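You operate a simulated robot arm through the tools that you are given. There is no shell and no other tool. Be economical: measure what you need, move in short steps, check, and stop when the job is done.

The job below is to be done with a simulated robot arm. You get a single attempt, and the scene is never put back.

TASK
Start the chiller set to 25, then the air unit; open the air valve once it reaches 6 bar.
Fine: shut the air valve before starting; no alarm on the way; both units end up running; leave the tap and drain lever shut.
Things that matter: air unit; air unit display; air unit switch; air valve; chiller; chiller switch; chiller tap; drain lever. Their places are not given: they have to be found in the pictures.

The check looks at the end state, three seconds after you hand in, the way a careful person would. Anything else that was tipped, shoved, dropped, spilled or broken makes it a failure.

THE ROBOT
A 7-joint arm with a fingered hand, fixed in place. Base frame: the origin is at the foot of the arm, x ahead of it, y to its left, z up. Lengths are in mm, angles in degrees, forces in N, time in s.
With the tool pointing down near the work surface it reaches from about 220 to 720 mm from the base axis. Its first joint turns from -166.0 to 166.0 degrees. Payload 4 kg.
The TCP is the grasp point between the finger pads, 26 mm short of the fingertips. In the tool frame z runs along the fingers and y along their closing line. The gripper opens to 132 mm. The gripper's body begins 73 mm behind the TCP. The gripper is a hand of 4 fingers: y runs from the thumb to the fingers, the wrist lies at [0, 0, -239] in the tool frame.
Orientation is told as [roll, pitch, yaw] about the base's x, y, z axes, in that order, counted from this pose: with the fingers straight down and closing along the base's y, the tool's x points along the base's -x, its y along +y and its z along -z.

THE INTERFACE
- The arm moves only by the tool move_arm. Its argument "plan" is a list that holds one entry, the list of rows, each a list of 6 numbers: the shift along the tool's x, y, z in mm, then the turn, a rotation vector about the tool's x, y, z in degrees. In form: [[[tx, ty, tz, wx, wy, wz], ...]]. A call has 1 to 8 rows; each row shifts and turns the commanded pose from where the row before left it, along the tool's axes as they then stand. Rows are played at 5 a second. More than 50 mm and 8.6 degrees between two rows, and nothing of the call is played. Where a pose cannot be reached the arm comes as near as it can. A force on the tool above 40 N (or 10 N above the force at the start of the call, whichever is more), or a blocked arm, ends the call early, and 0.2 s more pass. In this call time passes only in rows, and 0.2 s behind the last. It gives the time, the measured TCP pose, the force on the tool (base axes), the opening and the grip force at its end, in the units of the frame above (readings bear some noise), with the torque about the TCP (base axes, N m) and any sound that the robot's microphone picked up, and new pictures: "views" is both (left out), scene, wrist or none.
- Cameras (640 x 400 px; columns grow to the right, rows downward): "scene" is fixed at [46, -659.1, 1403.4]; the picture's right is [0.92, -0.40, 0.00], its down [-0.15, -0.35, -0.92] and it looks along [0.37, 0.85, -0.38] (base axes); focal length 334 px, centre (320, 200). "wrist" rides on the gripper at [68, 2, -97] in the tool frame; the picture's right is [-0.03, 1.00, 0.00], its down [-0.82, -0.02, -0.58] and it looks along [-0.58, -0.01, 0.82] (tool axes); focal length 270 px, centre (320, 200).
- move_column(by): slides the trunk up (or, below 0, down) by that many mm; the arm rides with it, the base frame stays. It gives what a move gives, with no picture.
- finger_targets(finger1, finger2, finger3, thumb_bend): sets how far each is bent, from 0 (flat) to 1 (curled in); at 0.3 the hand is open as for a grip, at 0.7 the pads meet at the TCP. One left out holds its place. A second passes; each finger stops where it meets its share of the squeeze, and holds until it gets a number again. It is the only way to open and close the hand. It gives what a move gives, with no picture; readings hold the bend of each and the force on the fingers (four entries, about 0 where the hand has none), thumb and palm.
- pixel_to_xyz(camera, pixels): there is no depth. For up to 12 entries [column, row, z] of the newest picture of that camera ("zoom" is the newest enlarged one), the place [x, y] in the base frame at which the ray of that pixel passes the height z, good to about 3 mm, but the place of the scene camera against the robot may be out by one fixed shift of up to 18 mm in any direction. It takes no simulated time.
- zoom(camera, box): a new picture of the part [left, top, right, bottom] of that camera's present view, enlarged. It takes no simulated time.
- job_done(): hands the job in; it is judged then, once.

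Work in short steps. Measure before you move; look again where a grasp or a placing could have gone wrong, and mend it. You have 80 turns and 200 pictures in all, those below and enlarged ones among them. Open the gripper and draw the arm clear of the work before you hand the job in, unless the task says otherwise; then end with one line.

The tools are called as a command line: name --argument value ..., lists and objects as JSON in quotes. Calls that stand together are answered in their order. move_arm: Moves the arm, as the interface text tells. Its arguments: {"type":"object","properties":{"plan":{"type":"array"},"views":{"type":"string","enum":["both","scene","wrist","none"]}},"required":["plan"]} The other tools are called the same way: move_column (by) slides the trunk up or down; finger_targets (finger1, finger2, finger3, thumb_bend) moves the fingers one by one; pixel_to_xyz (camera, pixels) gives the place at which the rays of pixels pass given heights; zoom (camera, box) takes an enlarged picture of a part of a camera's view; job_done () hands the job in.

At the start:

```text
clock: 0.0
tool_pos: [330.5, 359.1, 1197.9]
tcp_rot: [0.0, 0.0, 0.0]
contact_force: [0.4, 0.0, 0.1]
wrist_torque: [-0.01, 0.0, 0.01]
opening: 131.9
gripper_force: 0.0
shape: jaw
bend: [0.3, 0.3, 0.3, 0.3]
finger forces: [0.0, 0.0, 0.0, 0.0, 0.0, 0.1]
trunk travel left (down, up): [-525.0, 65.0]
```

scene: 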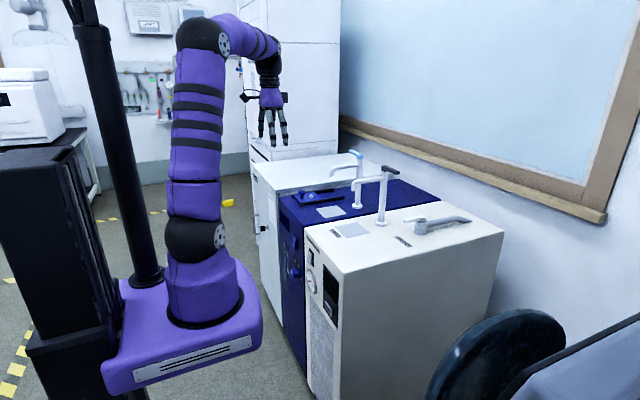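
wrist: 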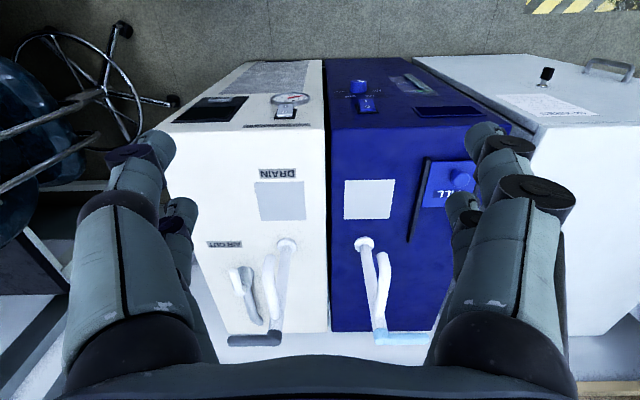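

The pictures show a white unit (with DRAIN/AIR OUT labels) and a blue unit (FILL). I zoom in for details.

zoom --camera "wrist" --box '[160, 50, 340, 350]'

zoom --camera "wrist" --box '[320, 50, 520, 175]'

zoom --camera "scene" --box '[240, 140, 520, 315]'

zoom --camera "wrist" --box '[160, 80, 340, 192]'

```text
1.33 times, centred on (250, 200) of wrist
```

zoom: 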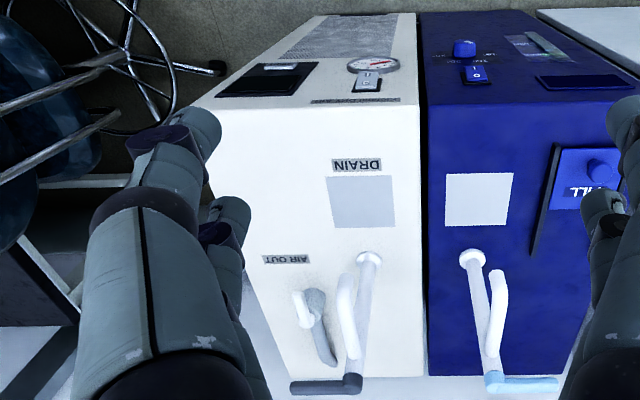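

```text
3.20 times, centred on (420, 112) of wrist
```

zoom: 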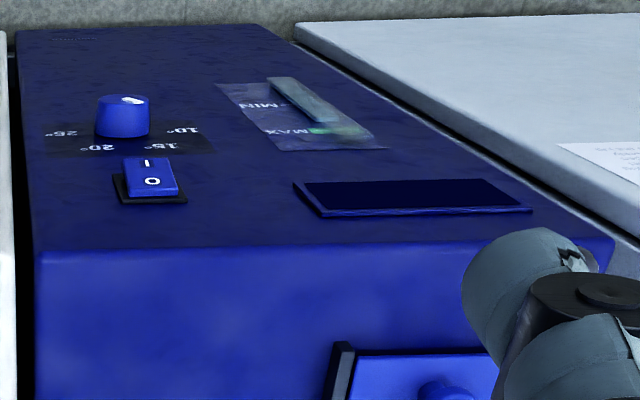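

```text
2.29 times, centred on (380, 228) of scene
```

zoom: 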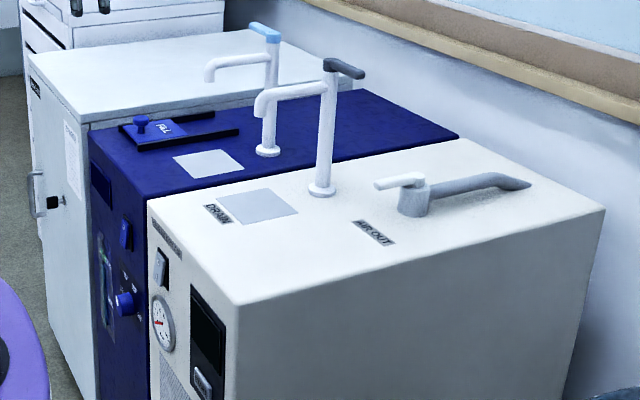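

```text
3.56 times, centred on (250, 136) of wrist
```

zoom: 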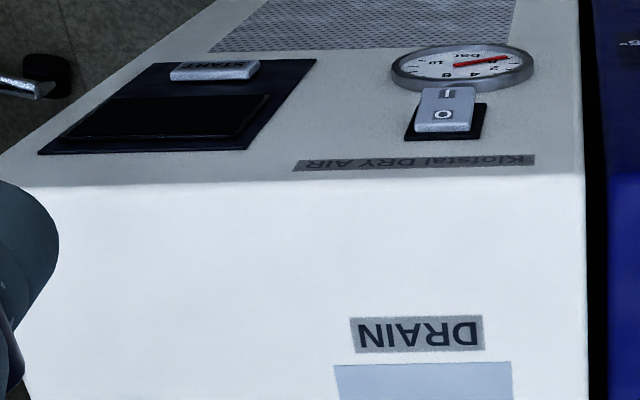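

The units' front (x≈445, top ≈800) carries switches, a dial, and a display. I pitch the hand forward and draw back, to look at the fronts from ahead.

move_arm --plan '[[[40, 0, 0, 0, -8, 0], [40, 0, 0, 0, -8, 0], [0, 0, 0, 0, -8, 0], [0, 0, 0, 0, -8, 0], [0, 0, 0, 0, -8, 0]]]' --views "none"

move_column --by -400

move_arm --plan '[[[0, 0, 0, 0, 0, 0]]]'

```text
clock: 1.2
tool_pos: [251.0, 359.6, 1191.4]
tcp_rot: [0.1, -40.1, 0.0]
contact_force: [0.2, -0.8, -0.1]
wrist_torque: [0.02, 0.02, 0.0]
opening: 131.9
gripper_force: 0.1
shape: jaw
bend: [0.3, 0.3, 0.3, 0.3]
finger forces: [0.0, 0.1, 0.0, 0.1, 0.1, 0.1]
trunk travel left (down, up): [-525.0, 65.0]
```

```text
clock: 5.0
tool_pos: [251.4, 359.6, 792.1]
tcp_rot: [0.0, -40.0, 0.0]
contact_force: [0.6, -0.4, 0.9]
wrist_torque: [0.01, 0.01, -0.04]
opening: 132.1
gripper_force: 0.1
shape: jaw
bend: [0.3, 0.3, 0.3, 0.3]
finger forces: [0.1, 0.1, 0.0, 0.0, 0.0, 0.1]
trunk travel left (down, up): [-125.0, 465.0]
```

```text
clock: 5.4
tool_pos: [251.5, 359.4, 791.5]
tcp_rot: [-0.1, -39.9, 0.1]
contact_force: [0.3, 0.1, -0.4]
wrist_torque: [0.0, -0.02, -0.02]
opening: 132.0
gripper_force: 0.0
shape: jaw
bend: [0.3, 0.3, 0.3, 0.3]
finger forces: [0.1, 0.0, 0.0, 0.0, 0.0, 0.1]
trunk travel left (down, up): [-125.0, 465.0]
```

scene: 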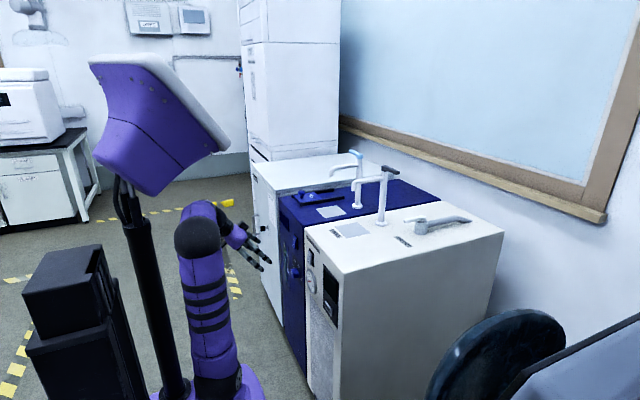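
wrist: 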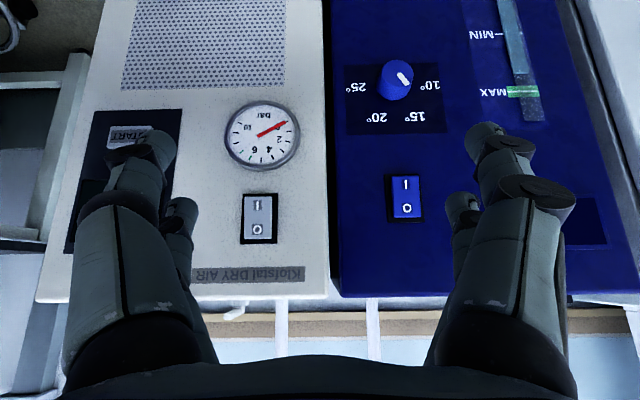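

The front panels are clear (upside down in this view): dial at (395,80), chiller switch (405,197), air switch (259,218), gauge (262,134). Zoom on each.

zoom --camera "wrist" --box '[330, 50, 460, 130]'

zoom --camera "wrist" --box '[200, 90, 310, 250]'

zoom --camera "wrist" --box '[360, 150, 460, 230]'

pixel_to_xyz --camera "wrist" --pixels '[[395, 80, 600], [405, 197, 700], [259, 218, 700], [262, 134, 650], [200, 302, 800]]'

zoom --camera "scene" --box '[340, 140, 500, 260]'

```text
4.92 times, centred on (395, 90) of wrist
```

zoom: 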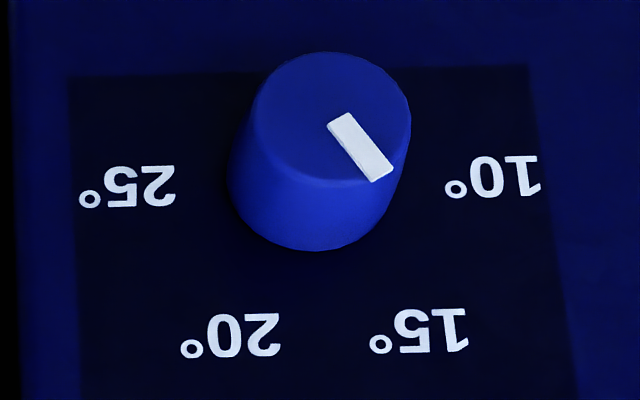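

```text
2.50 times, centred on (255, 170) of wrist
```

zoom: 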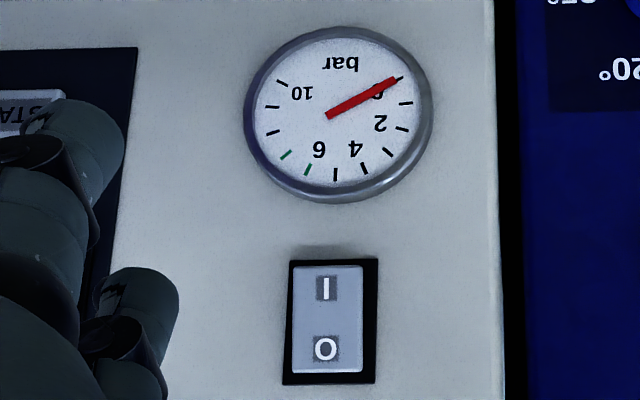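

```text
5.00 times, centred on (410, 190) of wrist
```

zoom: 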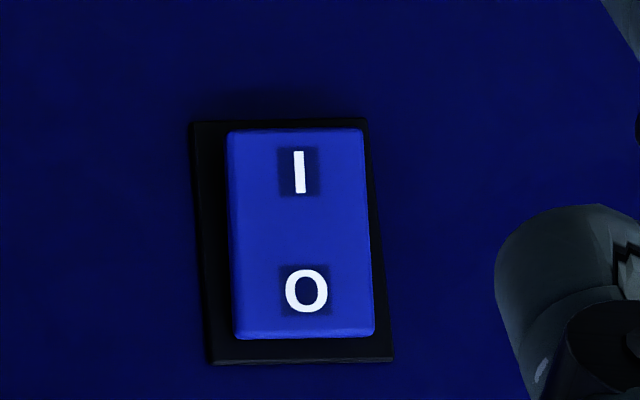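

```text
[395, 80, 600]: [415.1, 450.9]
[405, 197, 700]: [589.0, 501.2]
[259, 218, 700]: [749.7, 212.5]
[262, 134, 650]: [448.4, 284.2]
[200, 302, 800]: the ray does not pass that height
```

```text
3.33 times, centred on (420, 200) of scene
```

zoom: 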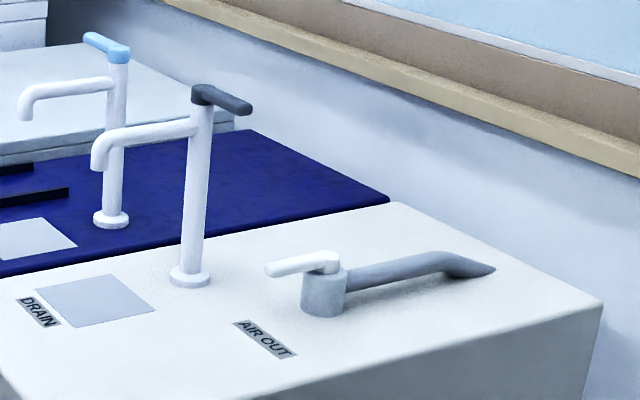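

I look at the hand itself to know where each finger sits.

zoom --camera "scene" --box '[200, 200, 300, 290]'

zoom --camera "wrist" --box '[40, 80, 600, 400]'

```text
4.44 times, centred on (250, 245) of scene
```

zoom: 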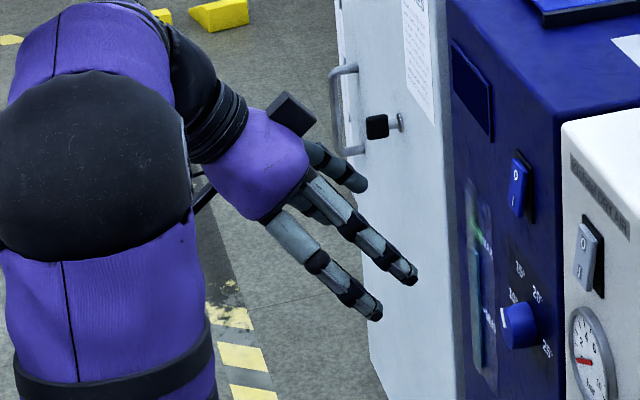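

```text
1.14 times, centred on (320, 240) of wrist
```

zoom: 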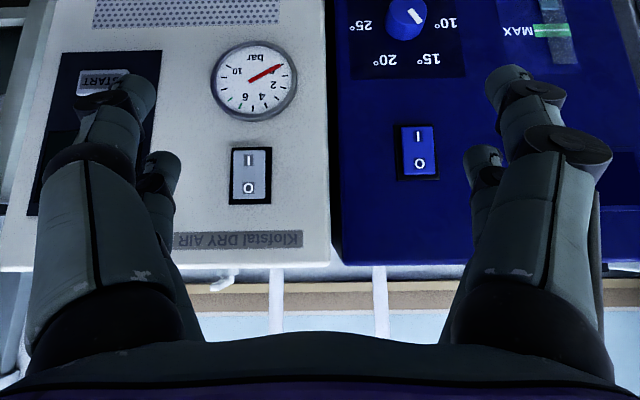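

I identify the fingers with different bends in free space.

finger_targets --finger1 0.55 --finger2 0.7 --finger3 1.0 --thumb_bend 0.1

zoom --camera "wrist" --box '[0, 0, 640, 400]'

zoom --camera "scene" --box '[200, 200, 300, 290]'

```text
clock: 6.4
tool_pos: [251.7, 360.1, 791.7]
tcp_rot: [-0.1, -40.0, 0.0]
contact_force: [-0.1, -0.3, -0.4]
wrist_torque: [0.0, 0.0, 0.0]
opening: 112.4
gripper_force: 0.1
shape: fingers
bend: [0.55, 0.69, 1.0, 0.1]
finger forces: [0.0, 0.0, 0.1, 0.0, 0.0, 0.1]
trunk travel left (down, up): [-125.0, 465.0]
```

```text
1.00 times, centred on (320, 200) of wrist (not enlarged: the box is as wide or as high as the picture)
```

zoom: 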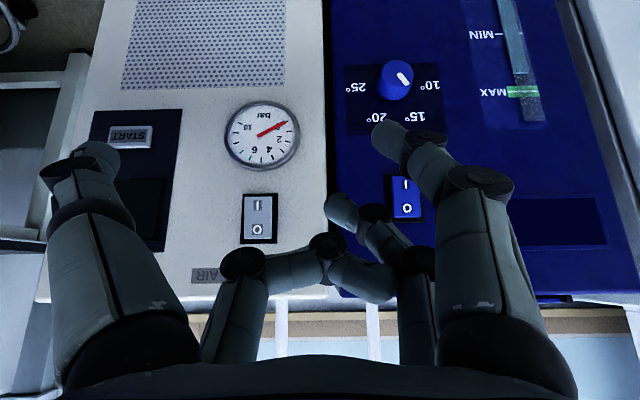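

```text
4.44 times, centred on (250, 245) of scene
```

zoom: 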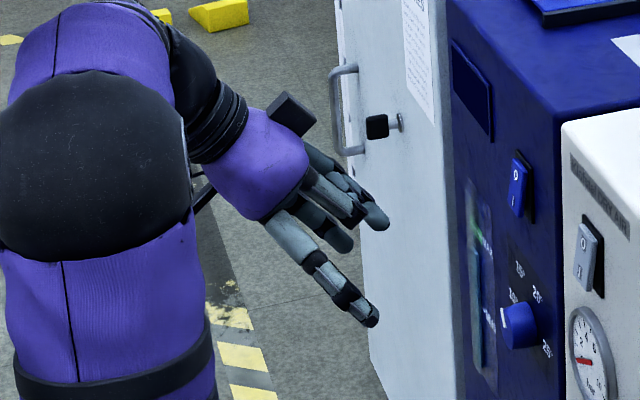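

Fingers are mapped: a 2×2 layout (thumb/finger1 on the camera side, finger3/finger2 on the far side). First comes the air valve (lever at about x 740–816, y 165, z 895), so I raise the trunk, and move over for a closer look.

move_column --by 340

move_arm --plan '[[[0, -46, 0, 0, 3, 0], [0, -46, 0, 0, 3, 0], [0, -46, 0, 0, 3, 0], [0, -46, 0, 0, 3, 0], [-40, -20, 10, 0, 3, 0], [-40, 0, 10, 0, 0, 0], [-40, 0, 10, 0, 0, 0], [-40, 0, 10, 0, 0, 0]]]'

```text
clock: 9.8
tool_pos: [251.7, 360.2, 1131.7]
tcp_rot: [0.0, -40.1, 0.0]
contact_force: [-0.8, 0.4, -0.8]
wrist_torque: [0.05, 0.01, -0.01]
opening: 112.4
gripper_force: 0.1
shape: fingers
bend: [0.55, 0.69, 1.0, 0.1]
finger forces: [0.0, 0.0, 0.0, 0.0, 0.1, 0.0]
trunk travel left (down, up): [-465.0, 125.0]
```

```text
clock: 11.6
tool_pos: [415.2, 156.1, 1164.9]
tcp_rot: [0.0, -25.0, 0.0]
contact_force: [-0.1, -0.1, -0.2]
wrist_torque: [-0.02, 0.01, -0.02]
opening: 112.5
gripper_force: 0.2
shape: fingers
bend: [0.55, 0.69, 1.0, 0.1]
finger forces: [0.0, 0.0, 0.1, 0.0, 0.0, 0.1]
trunk travel left (down, up): [-465.0, 125.0]
```

scene: 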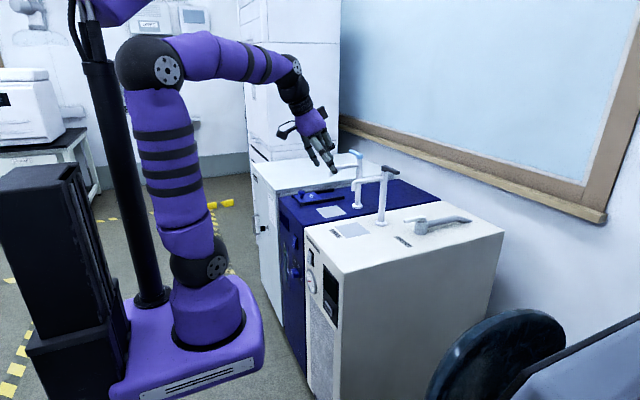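
wrist: 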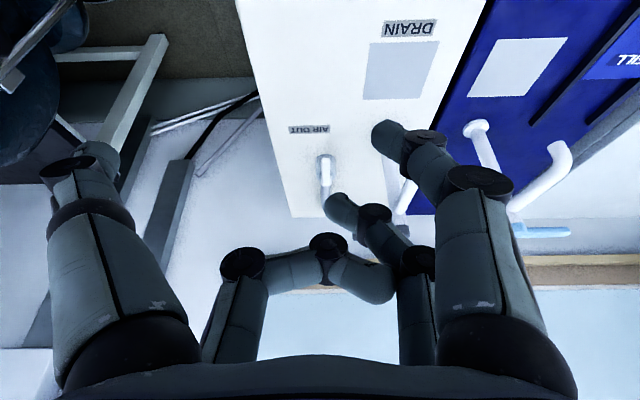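

The fingers hide the valve at (325,165); I open them and zoom.

finger_targets --finger1 0.2 --finger2 0.2 --finger3 0.2 --thumb_bend 0.2

zoom --camera "wrist" --box '[220, 100, 460, 250]'

pixel_to_xyz --camera "wrist" --pixels '[[325, 157, 895], [325, 195, 895], [288, 129, 850], [470, 124, 850]]'

```text
clock: 12.6
tool_pos: [414.3, 156.7, 1165.1]
tcp_rot: [0.0, -24.9, 0.0]
contact_force: [0.0, 0.7, 0.4]
wrist_torque: [-0.03, -0.02, 0.0]
opening: 153.9
gripper_force: 0.0
shape: fingers
bend: [0.2, 0.2, 0.2, 0.2]
finger forces: [0.0, 0.0, 0.0, 0.0, 0.0, 0.1]
trunk travel left (down, up): [-465.0, 125.0]
```

```text
2.67 times, centred on (340, 175) of wrist
```

zoom: 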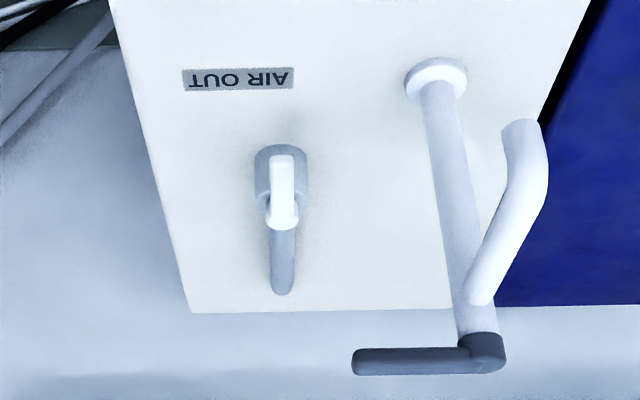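

```text
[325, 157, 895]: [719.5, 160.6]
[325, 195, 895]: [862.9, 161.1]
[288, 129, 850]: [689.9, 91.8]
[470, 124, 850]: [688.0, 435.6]
```

The lever is inline (-x) with the outlet pipe, so it looks open; tip ≈(700,161,912), pivot ≈(780,161). I pitch the hand to near level, close the fingers into a blade, and lower the trunk.

move_arm --plan '[[[0, -10, 0, 0, -8, 0], [0, -10, 0, 0, -8, 0], [0, -10, 0, 0, -8, 0], [0, -10, 0, 0, -8, 0], [0, -10, 0, 0, -8, 0]]]' --views "none"

finger_targets --finger1 0.7 --finger2 0.7 --finger3 0.7 --thumb_bend 0.7

move_column --by -200

move_arm --plan '[[[0, 0, 40, 0, 0, 0], [-20, 0, 40, 0, 0, 0], [-20, 0, 40, 0, 0, 0]]]'

```text
clock: 13.8
tool_pos: [412.5, 105.5, 1163.5]
tcp_rot: [-0.3, -65.1, 0.1]
contact_force: [-0.6, -0.8, -0.4]
wrist_torque: [-0.01, -0.07, 0.01]
opening: 153.9
gripper_force: 0.0
shape: fingers
bend: [0.2, 0.2, 0.2, 0.2]
finger forces: [0.0, 0.1, 0.1, 0.0, 0.1, 0.1]
trunk travel left (down, up): [-465.0, 125.0]
```

```text
clock: 14.8
tool_pos: [411.1, 106.2, 1165.2]
tcp_rot: [0.0, -65.0, 0.0]
contact_force: [-0.9, -0.5, -0.3]
wrist_torque: [0.03, 0.01, -0.02]
opening: 1.6
gripper_force: 0.1
shape: fingers
bend: [0.7, 0.7, 0.7, 0.7]
finger forces: [0.0, 0.0, 0.1, 0.0, 0.0, 0.0]
trunk travel left (down, up): [-465.0, 125.0]
```

```text
clock: 16.8
tool_pos: [429.4, 103.7, 912.8]
tcp_rot: [-0.2, -56.6, -0.1]
contact_force: [-0.7, -0.1, -0.2]
wrist_torque: [-0.03, -0.01, 0.01]
opening: 1.4
gripper_force: 0.1
shape: fingers
bend: [0.7, 0.7, 0.7, 0.7]
finger forces: [0.0, 0.0, 0.1, 0.1, 0.1, 0.1]
trunk travel left (down, up): [-270.0, 320.0]
stopped: the arm was blocked; the commanded pose is now the measured one
```

```text
clock: 17.5
tool_pos: [457.2, 264.2, 884.7]
tcp_rot: [4.8, -55.8, 17.2]
contact_force: [-0.2, -1.4, 2.7]
wrist_torque: [-0.1, -0.07, -0.06]
opening: 0.9
gripper_force: 1.3
shape: fingers
bend: [0.7, 0.7, 0.7, 0.7]
finger forces: [0.1, 0.1, 0.1, 0.1, 2.6, 0.0]
trunk travel left (down, up): [-270.0, 320.0]
stopped in row 3: the arm was blocked; the commanded pose is now the measured one
```

scene: 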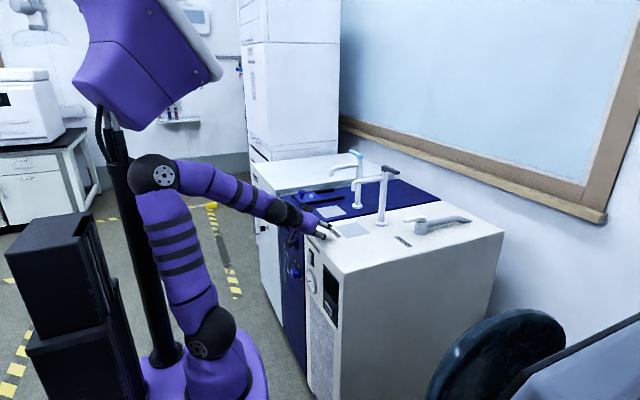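
wrist: 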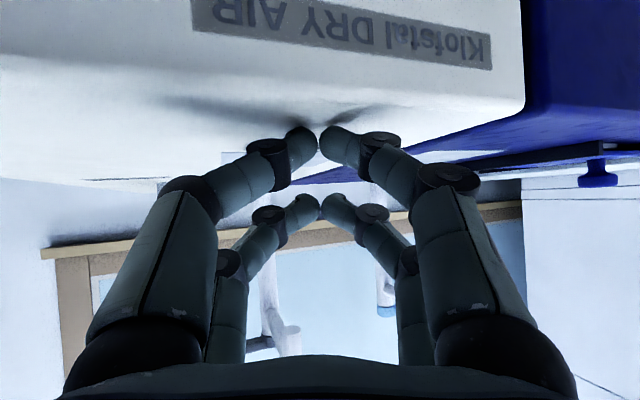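

The arm got blocked (likely a cramped pose) and slipped sideways to the front top edge. I raise the trunk to clear and check the state.

move_column --by 150

move_arm --plan '[[[0, 0, 0, 0, 0, 0]]]'

```text
clock: 19.2
tool_pos: [459.4, 262.9, 1033.7]
tcp_rot: [4.8, -55.6, 17.0]
contact_force: [0.0, 0.9, -0.7]
wrist_torque: [0.03, -0.01, 0.01]
opening: 0.8
gripper_force: 0.0
shape: fingers
bend: [0.7, 0.7, 0.7, 0.7]
finger forces: [0.0, 0.1, 0.1, 0.0, 0.0, 0.0]
trunk travel left (down, up): [-420.0, 170.0]
```

```text
clock: 19.6
tool_pos: [458.5, 262.0, 1033.6]
tcp_rot: [4.8, -55.5, 17.0]
contact_force: [-0.5, -0.6, -0.8]
wrist_torque: [0.03, -0.04, -0.01]
opening: 0.6
gripper_force: 0.0
shape: fingers
bend: [0.7, 0.7, 0.7, 0.7]
finger forces: [0.0, 0.1, 0.0, 0.0, 0.1, 0.0]
trunk travel left (down, up): [-420.0, 170.0]
```

scene: 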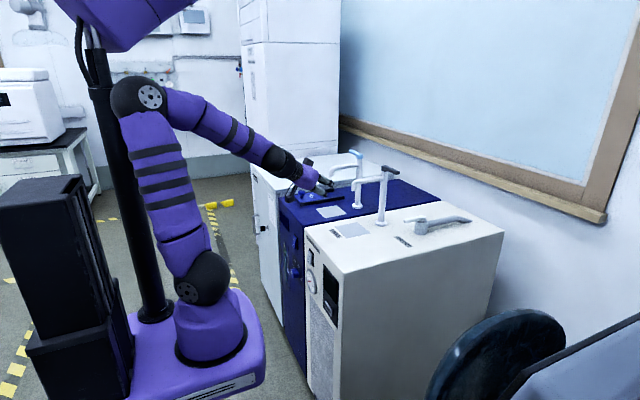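
wrist: 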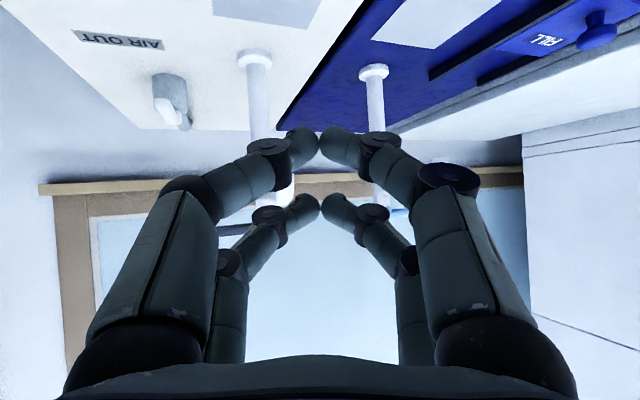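

Free again at (458,262,1034). I undo the yaw while moving right and forward, keeping clear of the drain spout (x≥560, y≈283, z≈1010).

move_arm --plan '[[[0, -40, 0, 3.5, 0, 2.4], [0, -40, 0, 3.5, 0, 2.4], [0, -40, 0, 3.5, 0, 2.4], [0, -40, 0, 3.5, 0, 2.4]]]' --views "none"

```text
clock: 20.6
tool_pos: [499.2, 107.7, 1025.7]
tcp_rot: [4.5, -54.9, 0.2]
contact_force: [0.3, 0.3, -0.6]
wrist_torque: [-0.03, 0.02, 0.0]
opening: 1.0
gripper_force: 0.1
shape: fingers
bend: [0.7, 0.7, 0.7, 0.7]
finger forces: [0.1, 0.0, 0.0, 0.0, 0.0, 0.1]
trunk travel left (down, up): [-420.0, 170.0]
```

Now correct the roll, pitch to about -65, and move ahead to x≈600.

move_arm --plan '[[[-14, 0, 31, 2.6, 0, -3.7], [-14, 0, 31, 0, -5, 0], [-14, 0, 31, 0, -5, 0]]]'

```text
clock: 21.4
tool_pos: [598.6, 115.7, 1009.1]
tcp_rot: [-4.5, -65.0, 8.0]
contact_force: [0.9, -0.9, -0.7]
wrist_torque: [0.0, -0.02, 0.01]
opening: 0.7
gripper_force: 0.0
shape: fingers
bend: [0.7, 0.7, 0.7, 0.7]
finger forces: [0.0, 0.0, 0.0, 0.0, 0.1, 0.1]
trunk travel left (down, up): [-420.0, 170.0]
```

scene: 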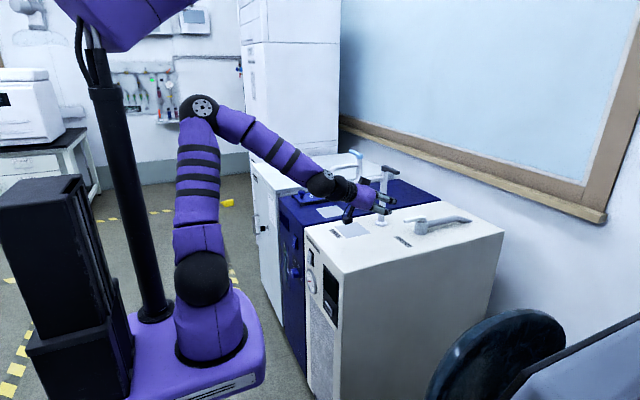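
wrist: 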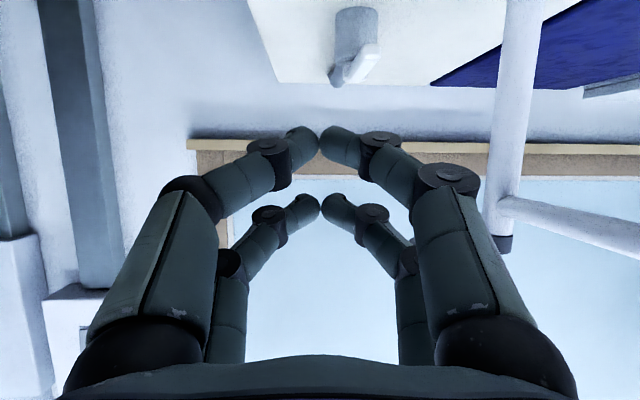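

The lever is at (350,65) ahead. I fix the residual roll/yaw and approach the right (-y) side of the lever tip.

move_arm --plan '[[[5, -1, 35, 2.75, 0, 3.4], [5, -1, 36, 0, 0, 0], [5, -4, 36, 0, 0, 0]]]'

zoom --camera "scene" --box '[340, 150, 500, 260]'

```text
clock: 22.2
tool_pos: [687.4, 110.4, 950.6]
tcp_rot: [0.2, -65.1, -0.2]
contact_force: [0.3, -0.4, 0.3]
wrist_torque: [0.03, 0.0, 0.02]
opening: 0.4
gripper_force: 0.1
shape: fingers
bend: [0.7, 0.7, 0.7, 0.7]
finger forces: [0.0, 0.0, 0.0, 0.0, 0.1, 0.0]
trunk travel left (down, up): [-420.0, 170.0]
```

scene: 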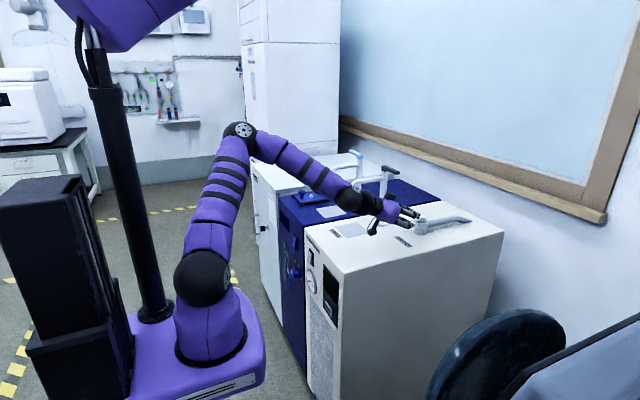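
wrist: 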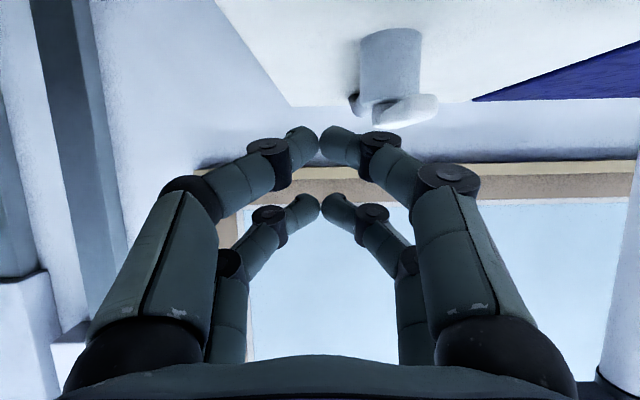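

```text
3.64 times, centred on (420, 205) of scene
```

zoom: 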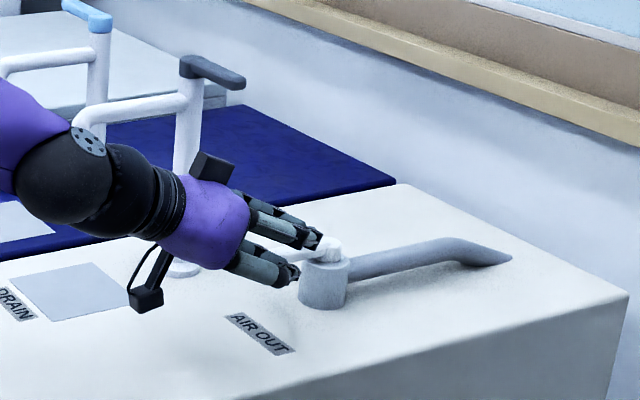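

Hand is aligned right of the lever. I lower to z≈925 at x≈708 and begin pushing +y (clockwise from above) gently.

move_arm --plan '[[[7, 0, 15, 0, 0, 0], [7, 0, 15, 0, 0, 0], [0, 10, 0, 0, 0, 0], [0, 10, 0, 0, 0, 0], [0, 8, 0, 0, 0, 0], [0, 8, 0, 0, 0, 0], [0, 8, 0, 0, 0, 0]]]'

zoom --camera "scene" --box '[380, 180, 480, 250]'

```text
clock: 23.8
tool_pos: [709.3, 151.5, 926.1]
tcp_rot: [-0.3, -64.9, -0.1]
contact_force: [-14.7, -13.2, -3.3]
wrist_torque: [-0.27, 0.32, -0.05]
opening: 0.0
gripper_force: 12.8
shape: fingers
bend: [0.74, 0.7, 0.7, 0.68]
finger forces: [26.2, 0.0, 0.0, 0.1, 0.0, 0.1]
trunk travel left (down, up): [-420.0, 170.0]
```

scene: 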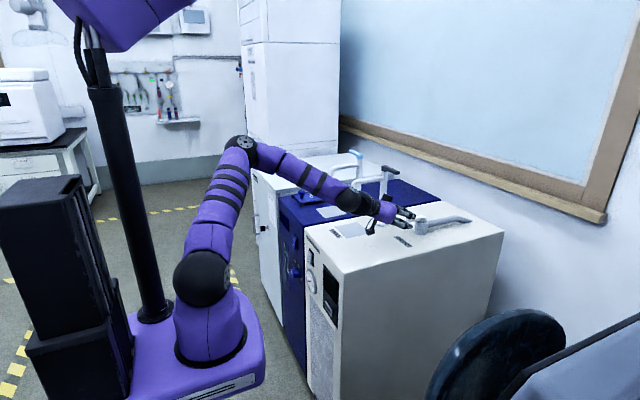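
wrist: 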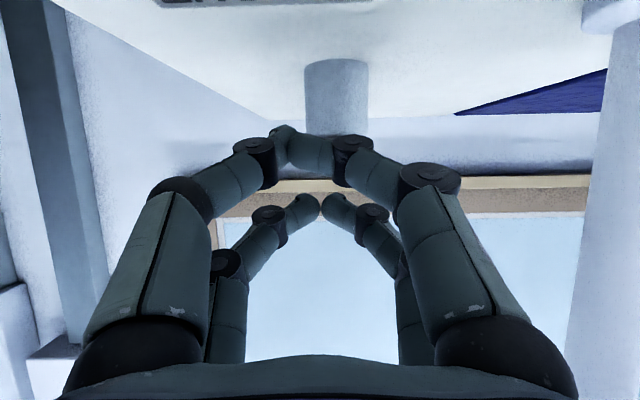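

```text
5.71 times, centred on (430, 215) of scene
```

zoom: 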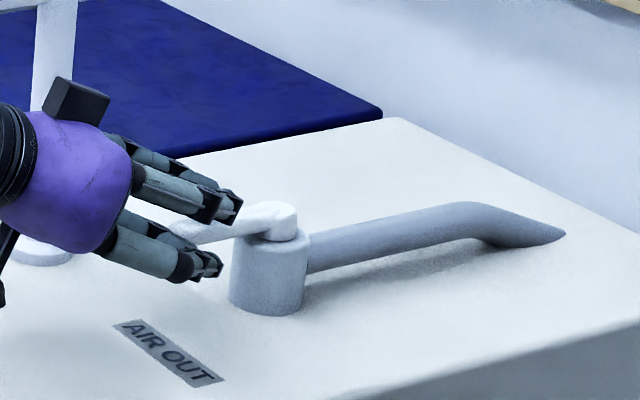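

Contact with the lever (force about 20 N), but it has not visibly moved. I push slightly further +y, to see whether it gives.

move_arm --plan '[[[0, 6, 0, 0, 0, 0], [0, 6, 0, 0, 0, 0], [0, 6, 0, 0, 0, 0]]]' --views "wrist"

zoom --camera "scene" --box '[380, 180, 480, 250]'

```text
clock: 24.6
tool_pos: [710.9, 167.5, 926.3]
tcp_rot: [-0.2, -65.0, -0.4]
contact_force: [-3.8, -24.9, -2.8]
wrist_torque: [-0.43, 0.07, -0.17]
opening: 2.1
gripper_force: 21.5
shape: fingers
bend: [0.73, 0.7, 0.7, 0.65]
finger forces: [43.6, 0.1, 0.0, 0.0, 0.0, 0.0]
trunk travel left (down, up): [-420.0, 170.0]
```

wrist: 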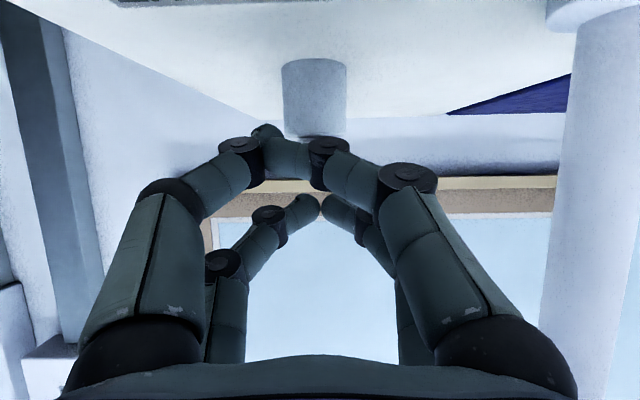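

```text
5.71 times, centred on (430, 215) of scene
```

zoom: 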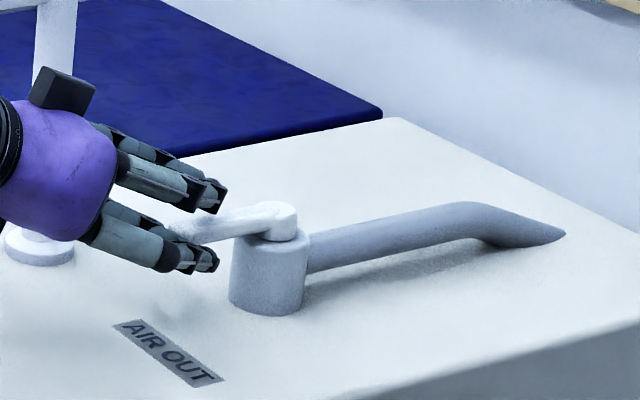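

The lever is at a stop in that direction (25 N and no motion), so closing is the other way. I back off, set the fingers half open to straddle the lever, and will push toward -y.

move_arm --plan '[[[0, -14, 0, 0, 0, 0], [0, -14, 0, 0, 0, 0], [0, 0, -30, 0, 0, 0], [0, 0, -30, 0, 0, 0], [0, 10, 0, 0, 0, 0], [0, 11, 0, 0, 0, 0]]]' --views "none"

finger_targets --finger1 0.5 --finger2 0.5 --finger3 0.5 --thumb_bend 0.5

zoom --camera "wrist" --box '[0, 0, 640, 400]'

zoom --camera "scene" --box '[380, 180, 480, 250]'

```text
clock: 26.0
tool_pos: [655.0, 165.0, 952.4]
tcp_rot: [0.1, -65.0, -0.1]
contact_force: [-0.6, 0.3, -0.2]
wrist_torque: [0.01, 0.0, 0.01]
opening: 0.8
gripper_force: 0.1
shape: fingers
bend: [0.7, 0.7, 0.7, 0.7]
finger forces: [0.1, 0.1, 0.0, 0.0, 0.0, 0.0]
trunk travel left (down, up): [-420.0, 170.0]
```

```text
clock: 27.0
tool_pos: [656.1, 166.2, 953.0]
tcp_rot: [0.0, -65.0, -0.1]
contact_force: [-0.4, 0.8, 0.5]
wrist_torque: [0.02, 0.03, -0.02]
opening: 65.2
gripper_force: 0.1
shape: fingers
bend: [0.5, 0.5, 0.5, 0.5]
finger forces: [0.0, 0.1, 0.1, 0.0, 0.0, 0.1]
trunk travel left (down, up): [-420.0, 170.0]
```

```text
1.00 times, centred on (320, 200) of wrist (not enlarged: the box is as wide or as high as the picture)
```

zoom: 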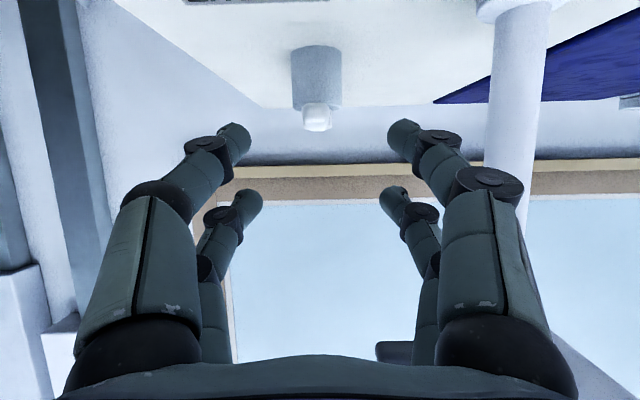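

```text
5.71 times, centred on (430, 215) of scene
```

zoom: 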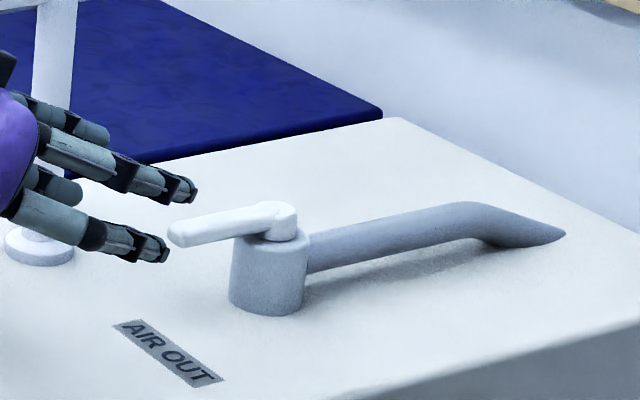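

The lever at (317,117) is centred between the fingers. I move forward to straddle it, then push -y.

move_arm --plan '[[[0, 0, 30, 0, 0, 0], [0, 0, 30, 0, 0, 0], [0, -12, 0, 0, 0, 0], [0, -12, 0, 0, 0, 0], [0, -10, 0, 0, 0, 0], [0, -10, 0, 0, 0, 0], [0, -10, 0, 0, 0, 0]]]' --views "wrist"

zoom --camera "scene" --box '[380, 180, 480, 250]'

```text
clock: 28.6
tool_pos: [713.1, 108.3, 924.6]
tcp_rot: [0.0, -64.8, 0.0]
contact_force: [-0.8, -0.2, -0.2]
wrist_torque: [0.04, 0.03, 0.05]
opening: 67.5
gripper_force: 0.9
shape: fingers
bend: [0.49, 0.5, 0.5, 0.5]
finger forces: [0.7, 0.2, 0.1, 0.1, 0.0, 0.0]
trunk travel left (down, up): [-420.0, 170.0]
```

wrist: 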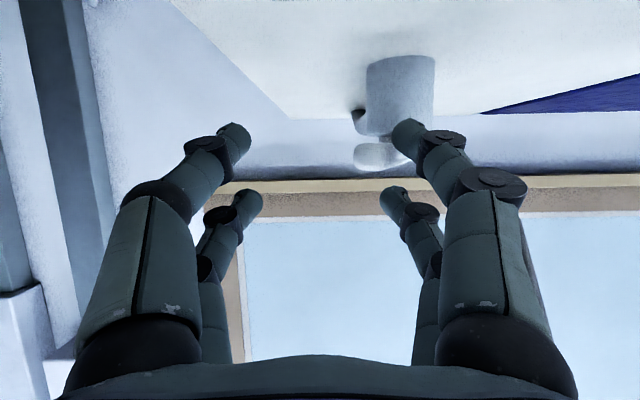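

```text
5.71 times, centred on (430, 215) of scene
```

zoom: 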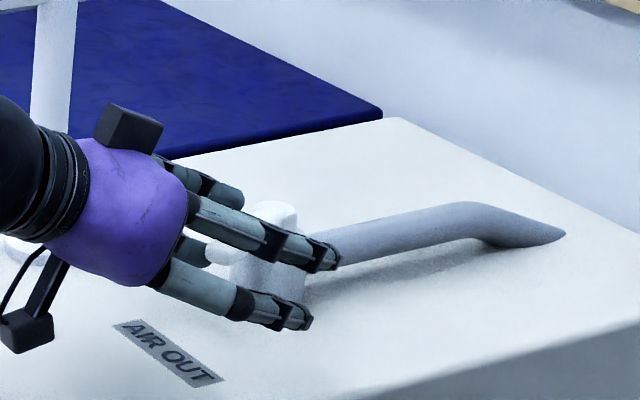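

The lever swings freely this way. I follow the arc: further -y and then +x.

move_arm --plan '[[[0, -10, 0, 0, 0, 0], [-3, -8, 6, 0, 0, 0], [-5, -8, 10, 0, 0, 0], [-5, -6, 11, 0, 0, 0], [-4, -4, 9, 0, 0, 0]]]' --views "wrist"

zoom --camera "scene" --box '[380, 180, 480, 250]'

```text
clock: 29.8
tool_pos: [751.0, 76.9, 926.2]
tcp_rot: [-0.2, -64.9, 0.0]
contact_force: [0.2, 0.1, 0.6]
wrist_torque: [-0.02, -0.04, -0.02]
opening: 65.8
gripper_force: 0.0
shape: fingers
bend: [0.5, 0.5, 0.5, 0.5]
finger forces: [0.2, 0.0, 0.0, 0.1, 0.1, 0.1]
trunk travel left (down, up): [-420.0, 170.0]
```

wrist: 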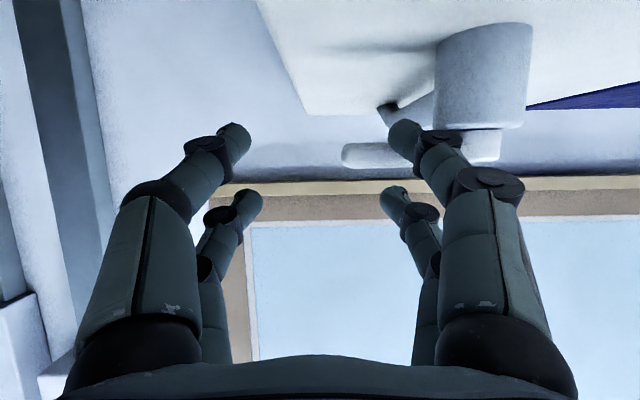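

```text
5.71 times, centred on (430, 215) of scene
```

zoom: 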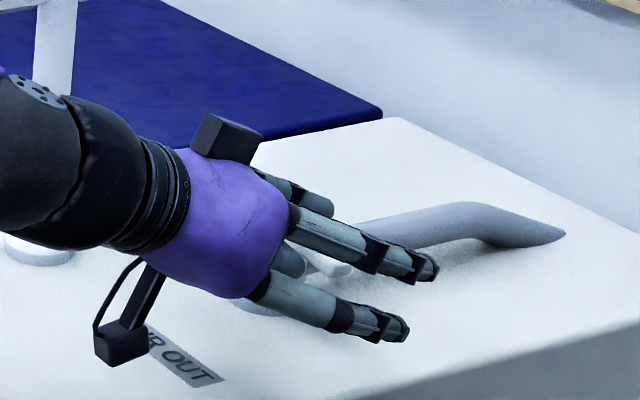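

Nearly perpendicular. I push +x a bit more to feel the stop.

move_arm --plan '[[[-3, 0, 6, 0, 0, 0], [-3, 0, 6, 0, 0, 0], [-3, 0, 6, 0, 0, 0], [-2, 0, 5, 0, 0, 0]]]' --views "wrist"

```text
clock: 30.9
tool_pos: [773.5, 77.1, 919.2]
tcp_rot: [-0.9, -64.2, 0.9]
contact_force: [-5.7, -0.8, -7.5]
wrist_torque: [-0.31, 0.21, 0.26]
opening: 65.7
gripper_force: 4.3
shape: fingers
bend: [0.51, 0.5, 0.5, 0.5]
finger forces: [9.1, 0.1, 0.0, 0.0, 0.1, 0.0]
trunk travel left (down, up): [-420.0, 170.0]
stopped in row 4: the force on the tool passed its limit at 42 N (the readings are from after the stop); the commanded pose is now the measured one
```

wrist: 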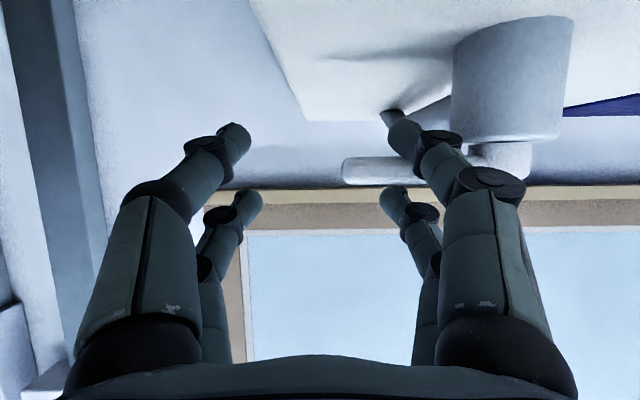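

Stop reached at 42 N; the lever is perpendicular = shut. I withdraw and check.

move_arm --plan '[[[0, 0, -30, 0, 0, 0], [0, 0, -40, 0, 0, 0], [0, 0, -40, 0, 0, 0], [-20, 0, -40, 0, 0, 0]]]' --views "wrist"

zoom --camera "scene" --box '[340, 150, 500, 250]'

```text
clock: 31.9
tool_pos: [647.5, 78.0, 1002.2]
tcp_rot: [-0.6, -64.4, 0.7]
contact_force: [-0.4, 1.0, -0.7]
wrist_torque: [0.0, -0.02, -0.01]
opening: 65.7
gripper_force: 0.1
shape: fingers
bend: [0.5, 0.5, 0.5, 0.5]
finger forces: [0.0, 0.0, 0.0, 0.1, 0.0, 0.1]
trunk travel left (down, up): [-420.0, 170.0]
```

wrist: 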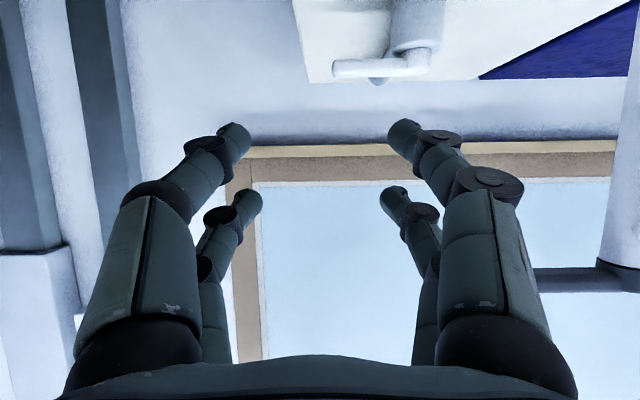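

```text
4.00 times, centred on (420, 200) of scene
```

zoom: 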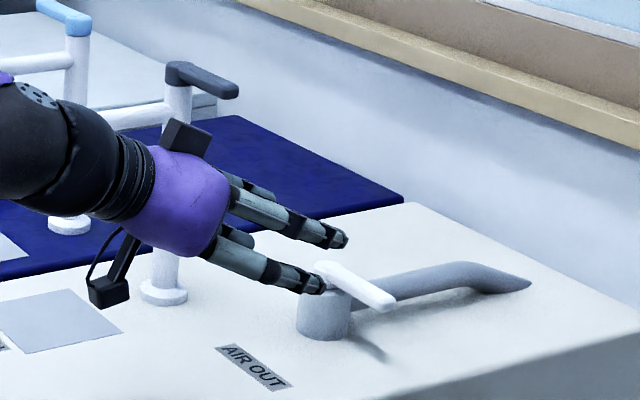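

Valve shut, drain handle untouched. Next, I retreat upward and move left, then down in front of the chiller dial (≈(405,450,602)).

move_arm --plan '[[[0, 0, -45, 0, 0, 0], [0, 0, -45, 0, 0, 0], [0, 0, -45, 0, 0, 0]]]' --views "none"

move_column --by 110

move_arm --plan '[[[10, 45, -20, 0, 3, 0], [10, 45, -20, 0, 3, 0], [10, 45, -20, 0, 3, 0], [10, 45, -20, 0, 3, 0], [10, 45, -20, 0, 3, 0], [10, 45, -20, 0, 3, 0], [10, 45, -20, 0, 3, 0], [10, 45, -20, 0, 3, 0]]]' --views "scene"

```text
clock: 32.7
tool_pos: [525.8, 76.8, 1059.9]
tcp_rot: [-0.8, -64.2, 0.7]
contact_force: [0.2, -0.3, -0.2]
wrist_torque: [0.02, -0.01, -0.01]
opening: 65.7
gripper_force: 0.0
shape: fingers
bend: [0.5, 0.5, 0.5, 0.5]
finger forces: [0.1, 0.1, 0.0, 0.1, 0.1, 0.0]
trunk travel left (down, up): [-420.0, 170.0]
```

```text
clock: 34.2
tool_pos: [525.3, 76.3, 1170.7]
tcp_rot: [-0.7, -64.4, 0.7]
contact_force: [-0.3, 1.2, -0.2]
wrist_torque: [0.0, -0.02, 0.01]
opening: 65.8
gripper_force: 0.0
shape: fingers
bend: [0.5, 0.5, 0.5, 0.5]
finger forces: [0.1, 0.0, 0.0, 0.0, 0.0, 0.0]
trunk travel left (down, up): [-530.0, 60.0]
```

```text
refused: row 1 steps farther than a row can; nothing moved
```

Row was just too long; shorten it.

move_arm --plan '[[[10, 43, -20, 0, 3, 0], [10, 43, -20, 0, 3, 0], [10, 43, -20, 0, 3, 0], [10, 43, -20, 0, 3, 0], [10, 43, -20, 0, 3, 0], [10, 43, -20, 0, 3, 0], [10, 43, -20, 0, 3, 0], [10, 43, -20, 0, 3, 0]]]' --views "scene"

```text
clock: 34.7
tool_pos: [512.3, 24.5, 1172.0]
tcp_rot: [-0.4, -60.2, -14.0]
contact_force: [0.0, -0.9, -0.4]
wrist_torque: [-0.02, -0.04, -0.03]
opening: 65.8
gripper_force: 0.0
shape: fingers
bend: [0.5, 0.5, 0.5, 0.5]
finger forces: [0.0, 0.1, 0.1, 0.0, 0.1, 0.0]
trunk travel left (down, up): [-530.0, 60.0]
stopped in row 2: the arm was blocked; the commanded pose is now the measured one
```

scene: 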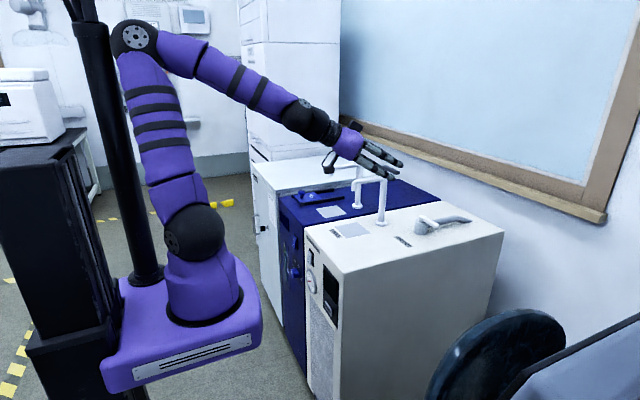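

Blocked again: the elbow leans back against the mast. I first reduce the pitch (wrist goes forward, elbow too) and take out the yaw, before moving left.

move_arm --plan '[[[0, 0, 0, -3, 7, -1.5], [0, 0, 0, -3, 7, -1.5], [0, 0, 0, -3, 7, -1.5], [0, 0, 0, -3, 7, -1.5]]]' --views "scene"

```text
clock: 35.7
tool_pos: [513.3, 24.0, 1170.6]
tcp_rot: [4.4, -32.3, -3.9]
contact_force: [0.7, 0.1, -0.4]
wrist_torque: [-0.01, 0.03, -0.03]
opening: 65.9
gripper_force: 0.0
shape: fingers
bend: [0.5, 0.5, 0.5, 0.5]
finger forces: [0.1, 0.1, 0.0, 0.0, 0.1, 0.0]
trunk travel left (down, up): [-530.0, 60.0]
```

scene: 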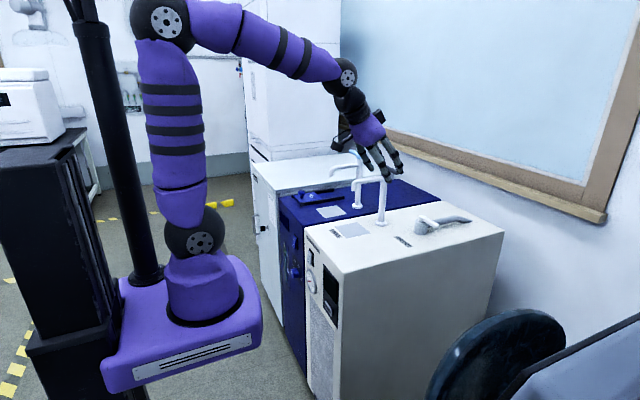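

Elbow is forward now. I move left and gradually back.

move_arm --plan '[[[0, 40, 0, 2.3, 0, -3.3], [0, 46, 0, 0, 0, 0], [0, 46, 0, 0, 0, 0], [20, 43, -12, 0, 0, 0], [20, 43, -12, 0, 0, 0], [20, 43, -12, 0, 0, 0], [20, 43, -12, 0, 0, 0], [20, 43, -12, 0, 0, 0]]]' --views "scene"

```text
clock: 37.5
tool_pos: [395.4, 371.7, 1171.0]
tcp_rot: [-0.1, -32.6, 0.0]
contact_force: [0.8, -0.4, -0.6]
wrist_torque: [0.01, 0.02, -0.03]
opening: 65.7
gripper_force: 0.0
shape: fingers
bend: [0.5, 0.5, 0.5, 0.5]
finger forces: [0.1, 0.1, 0.0, 0.1, 0.0, 0.1]
trunk travel left (down, up): [-530.0, 60.0]
```

scene: 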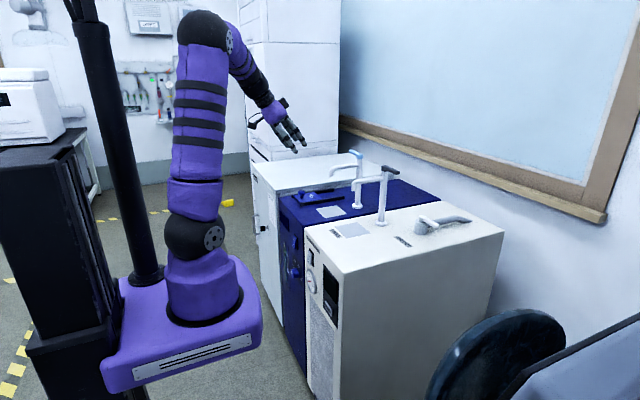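

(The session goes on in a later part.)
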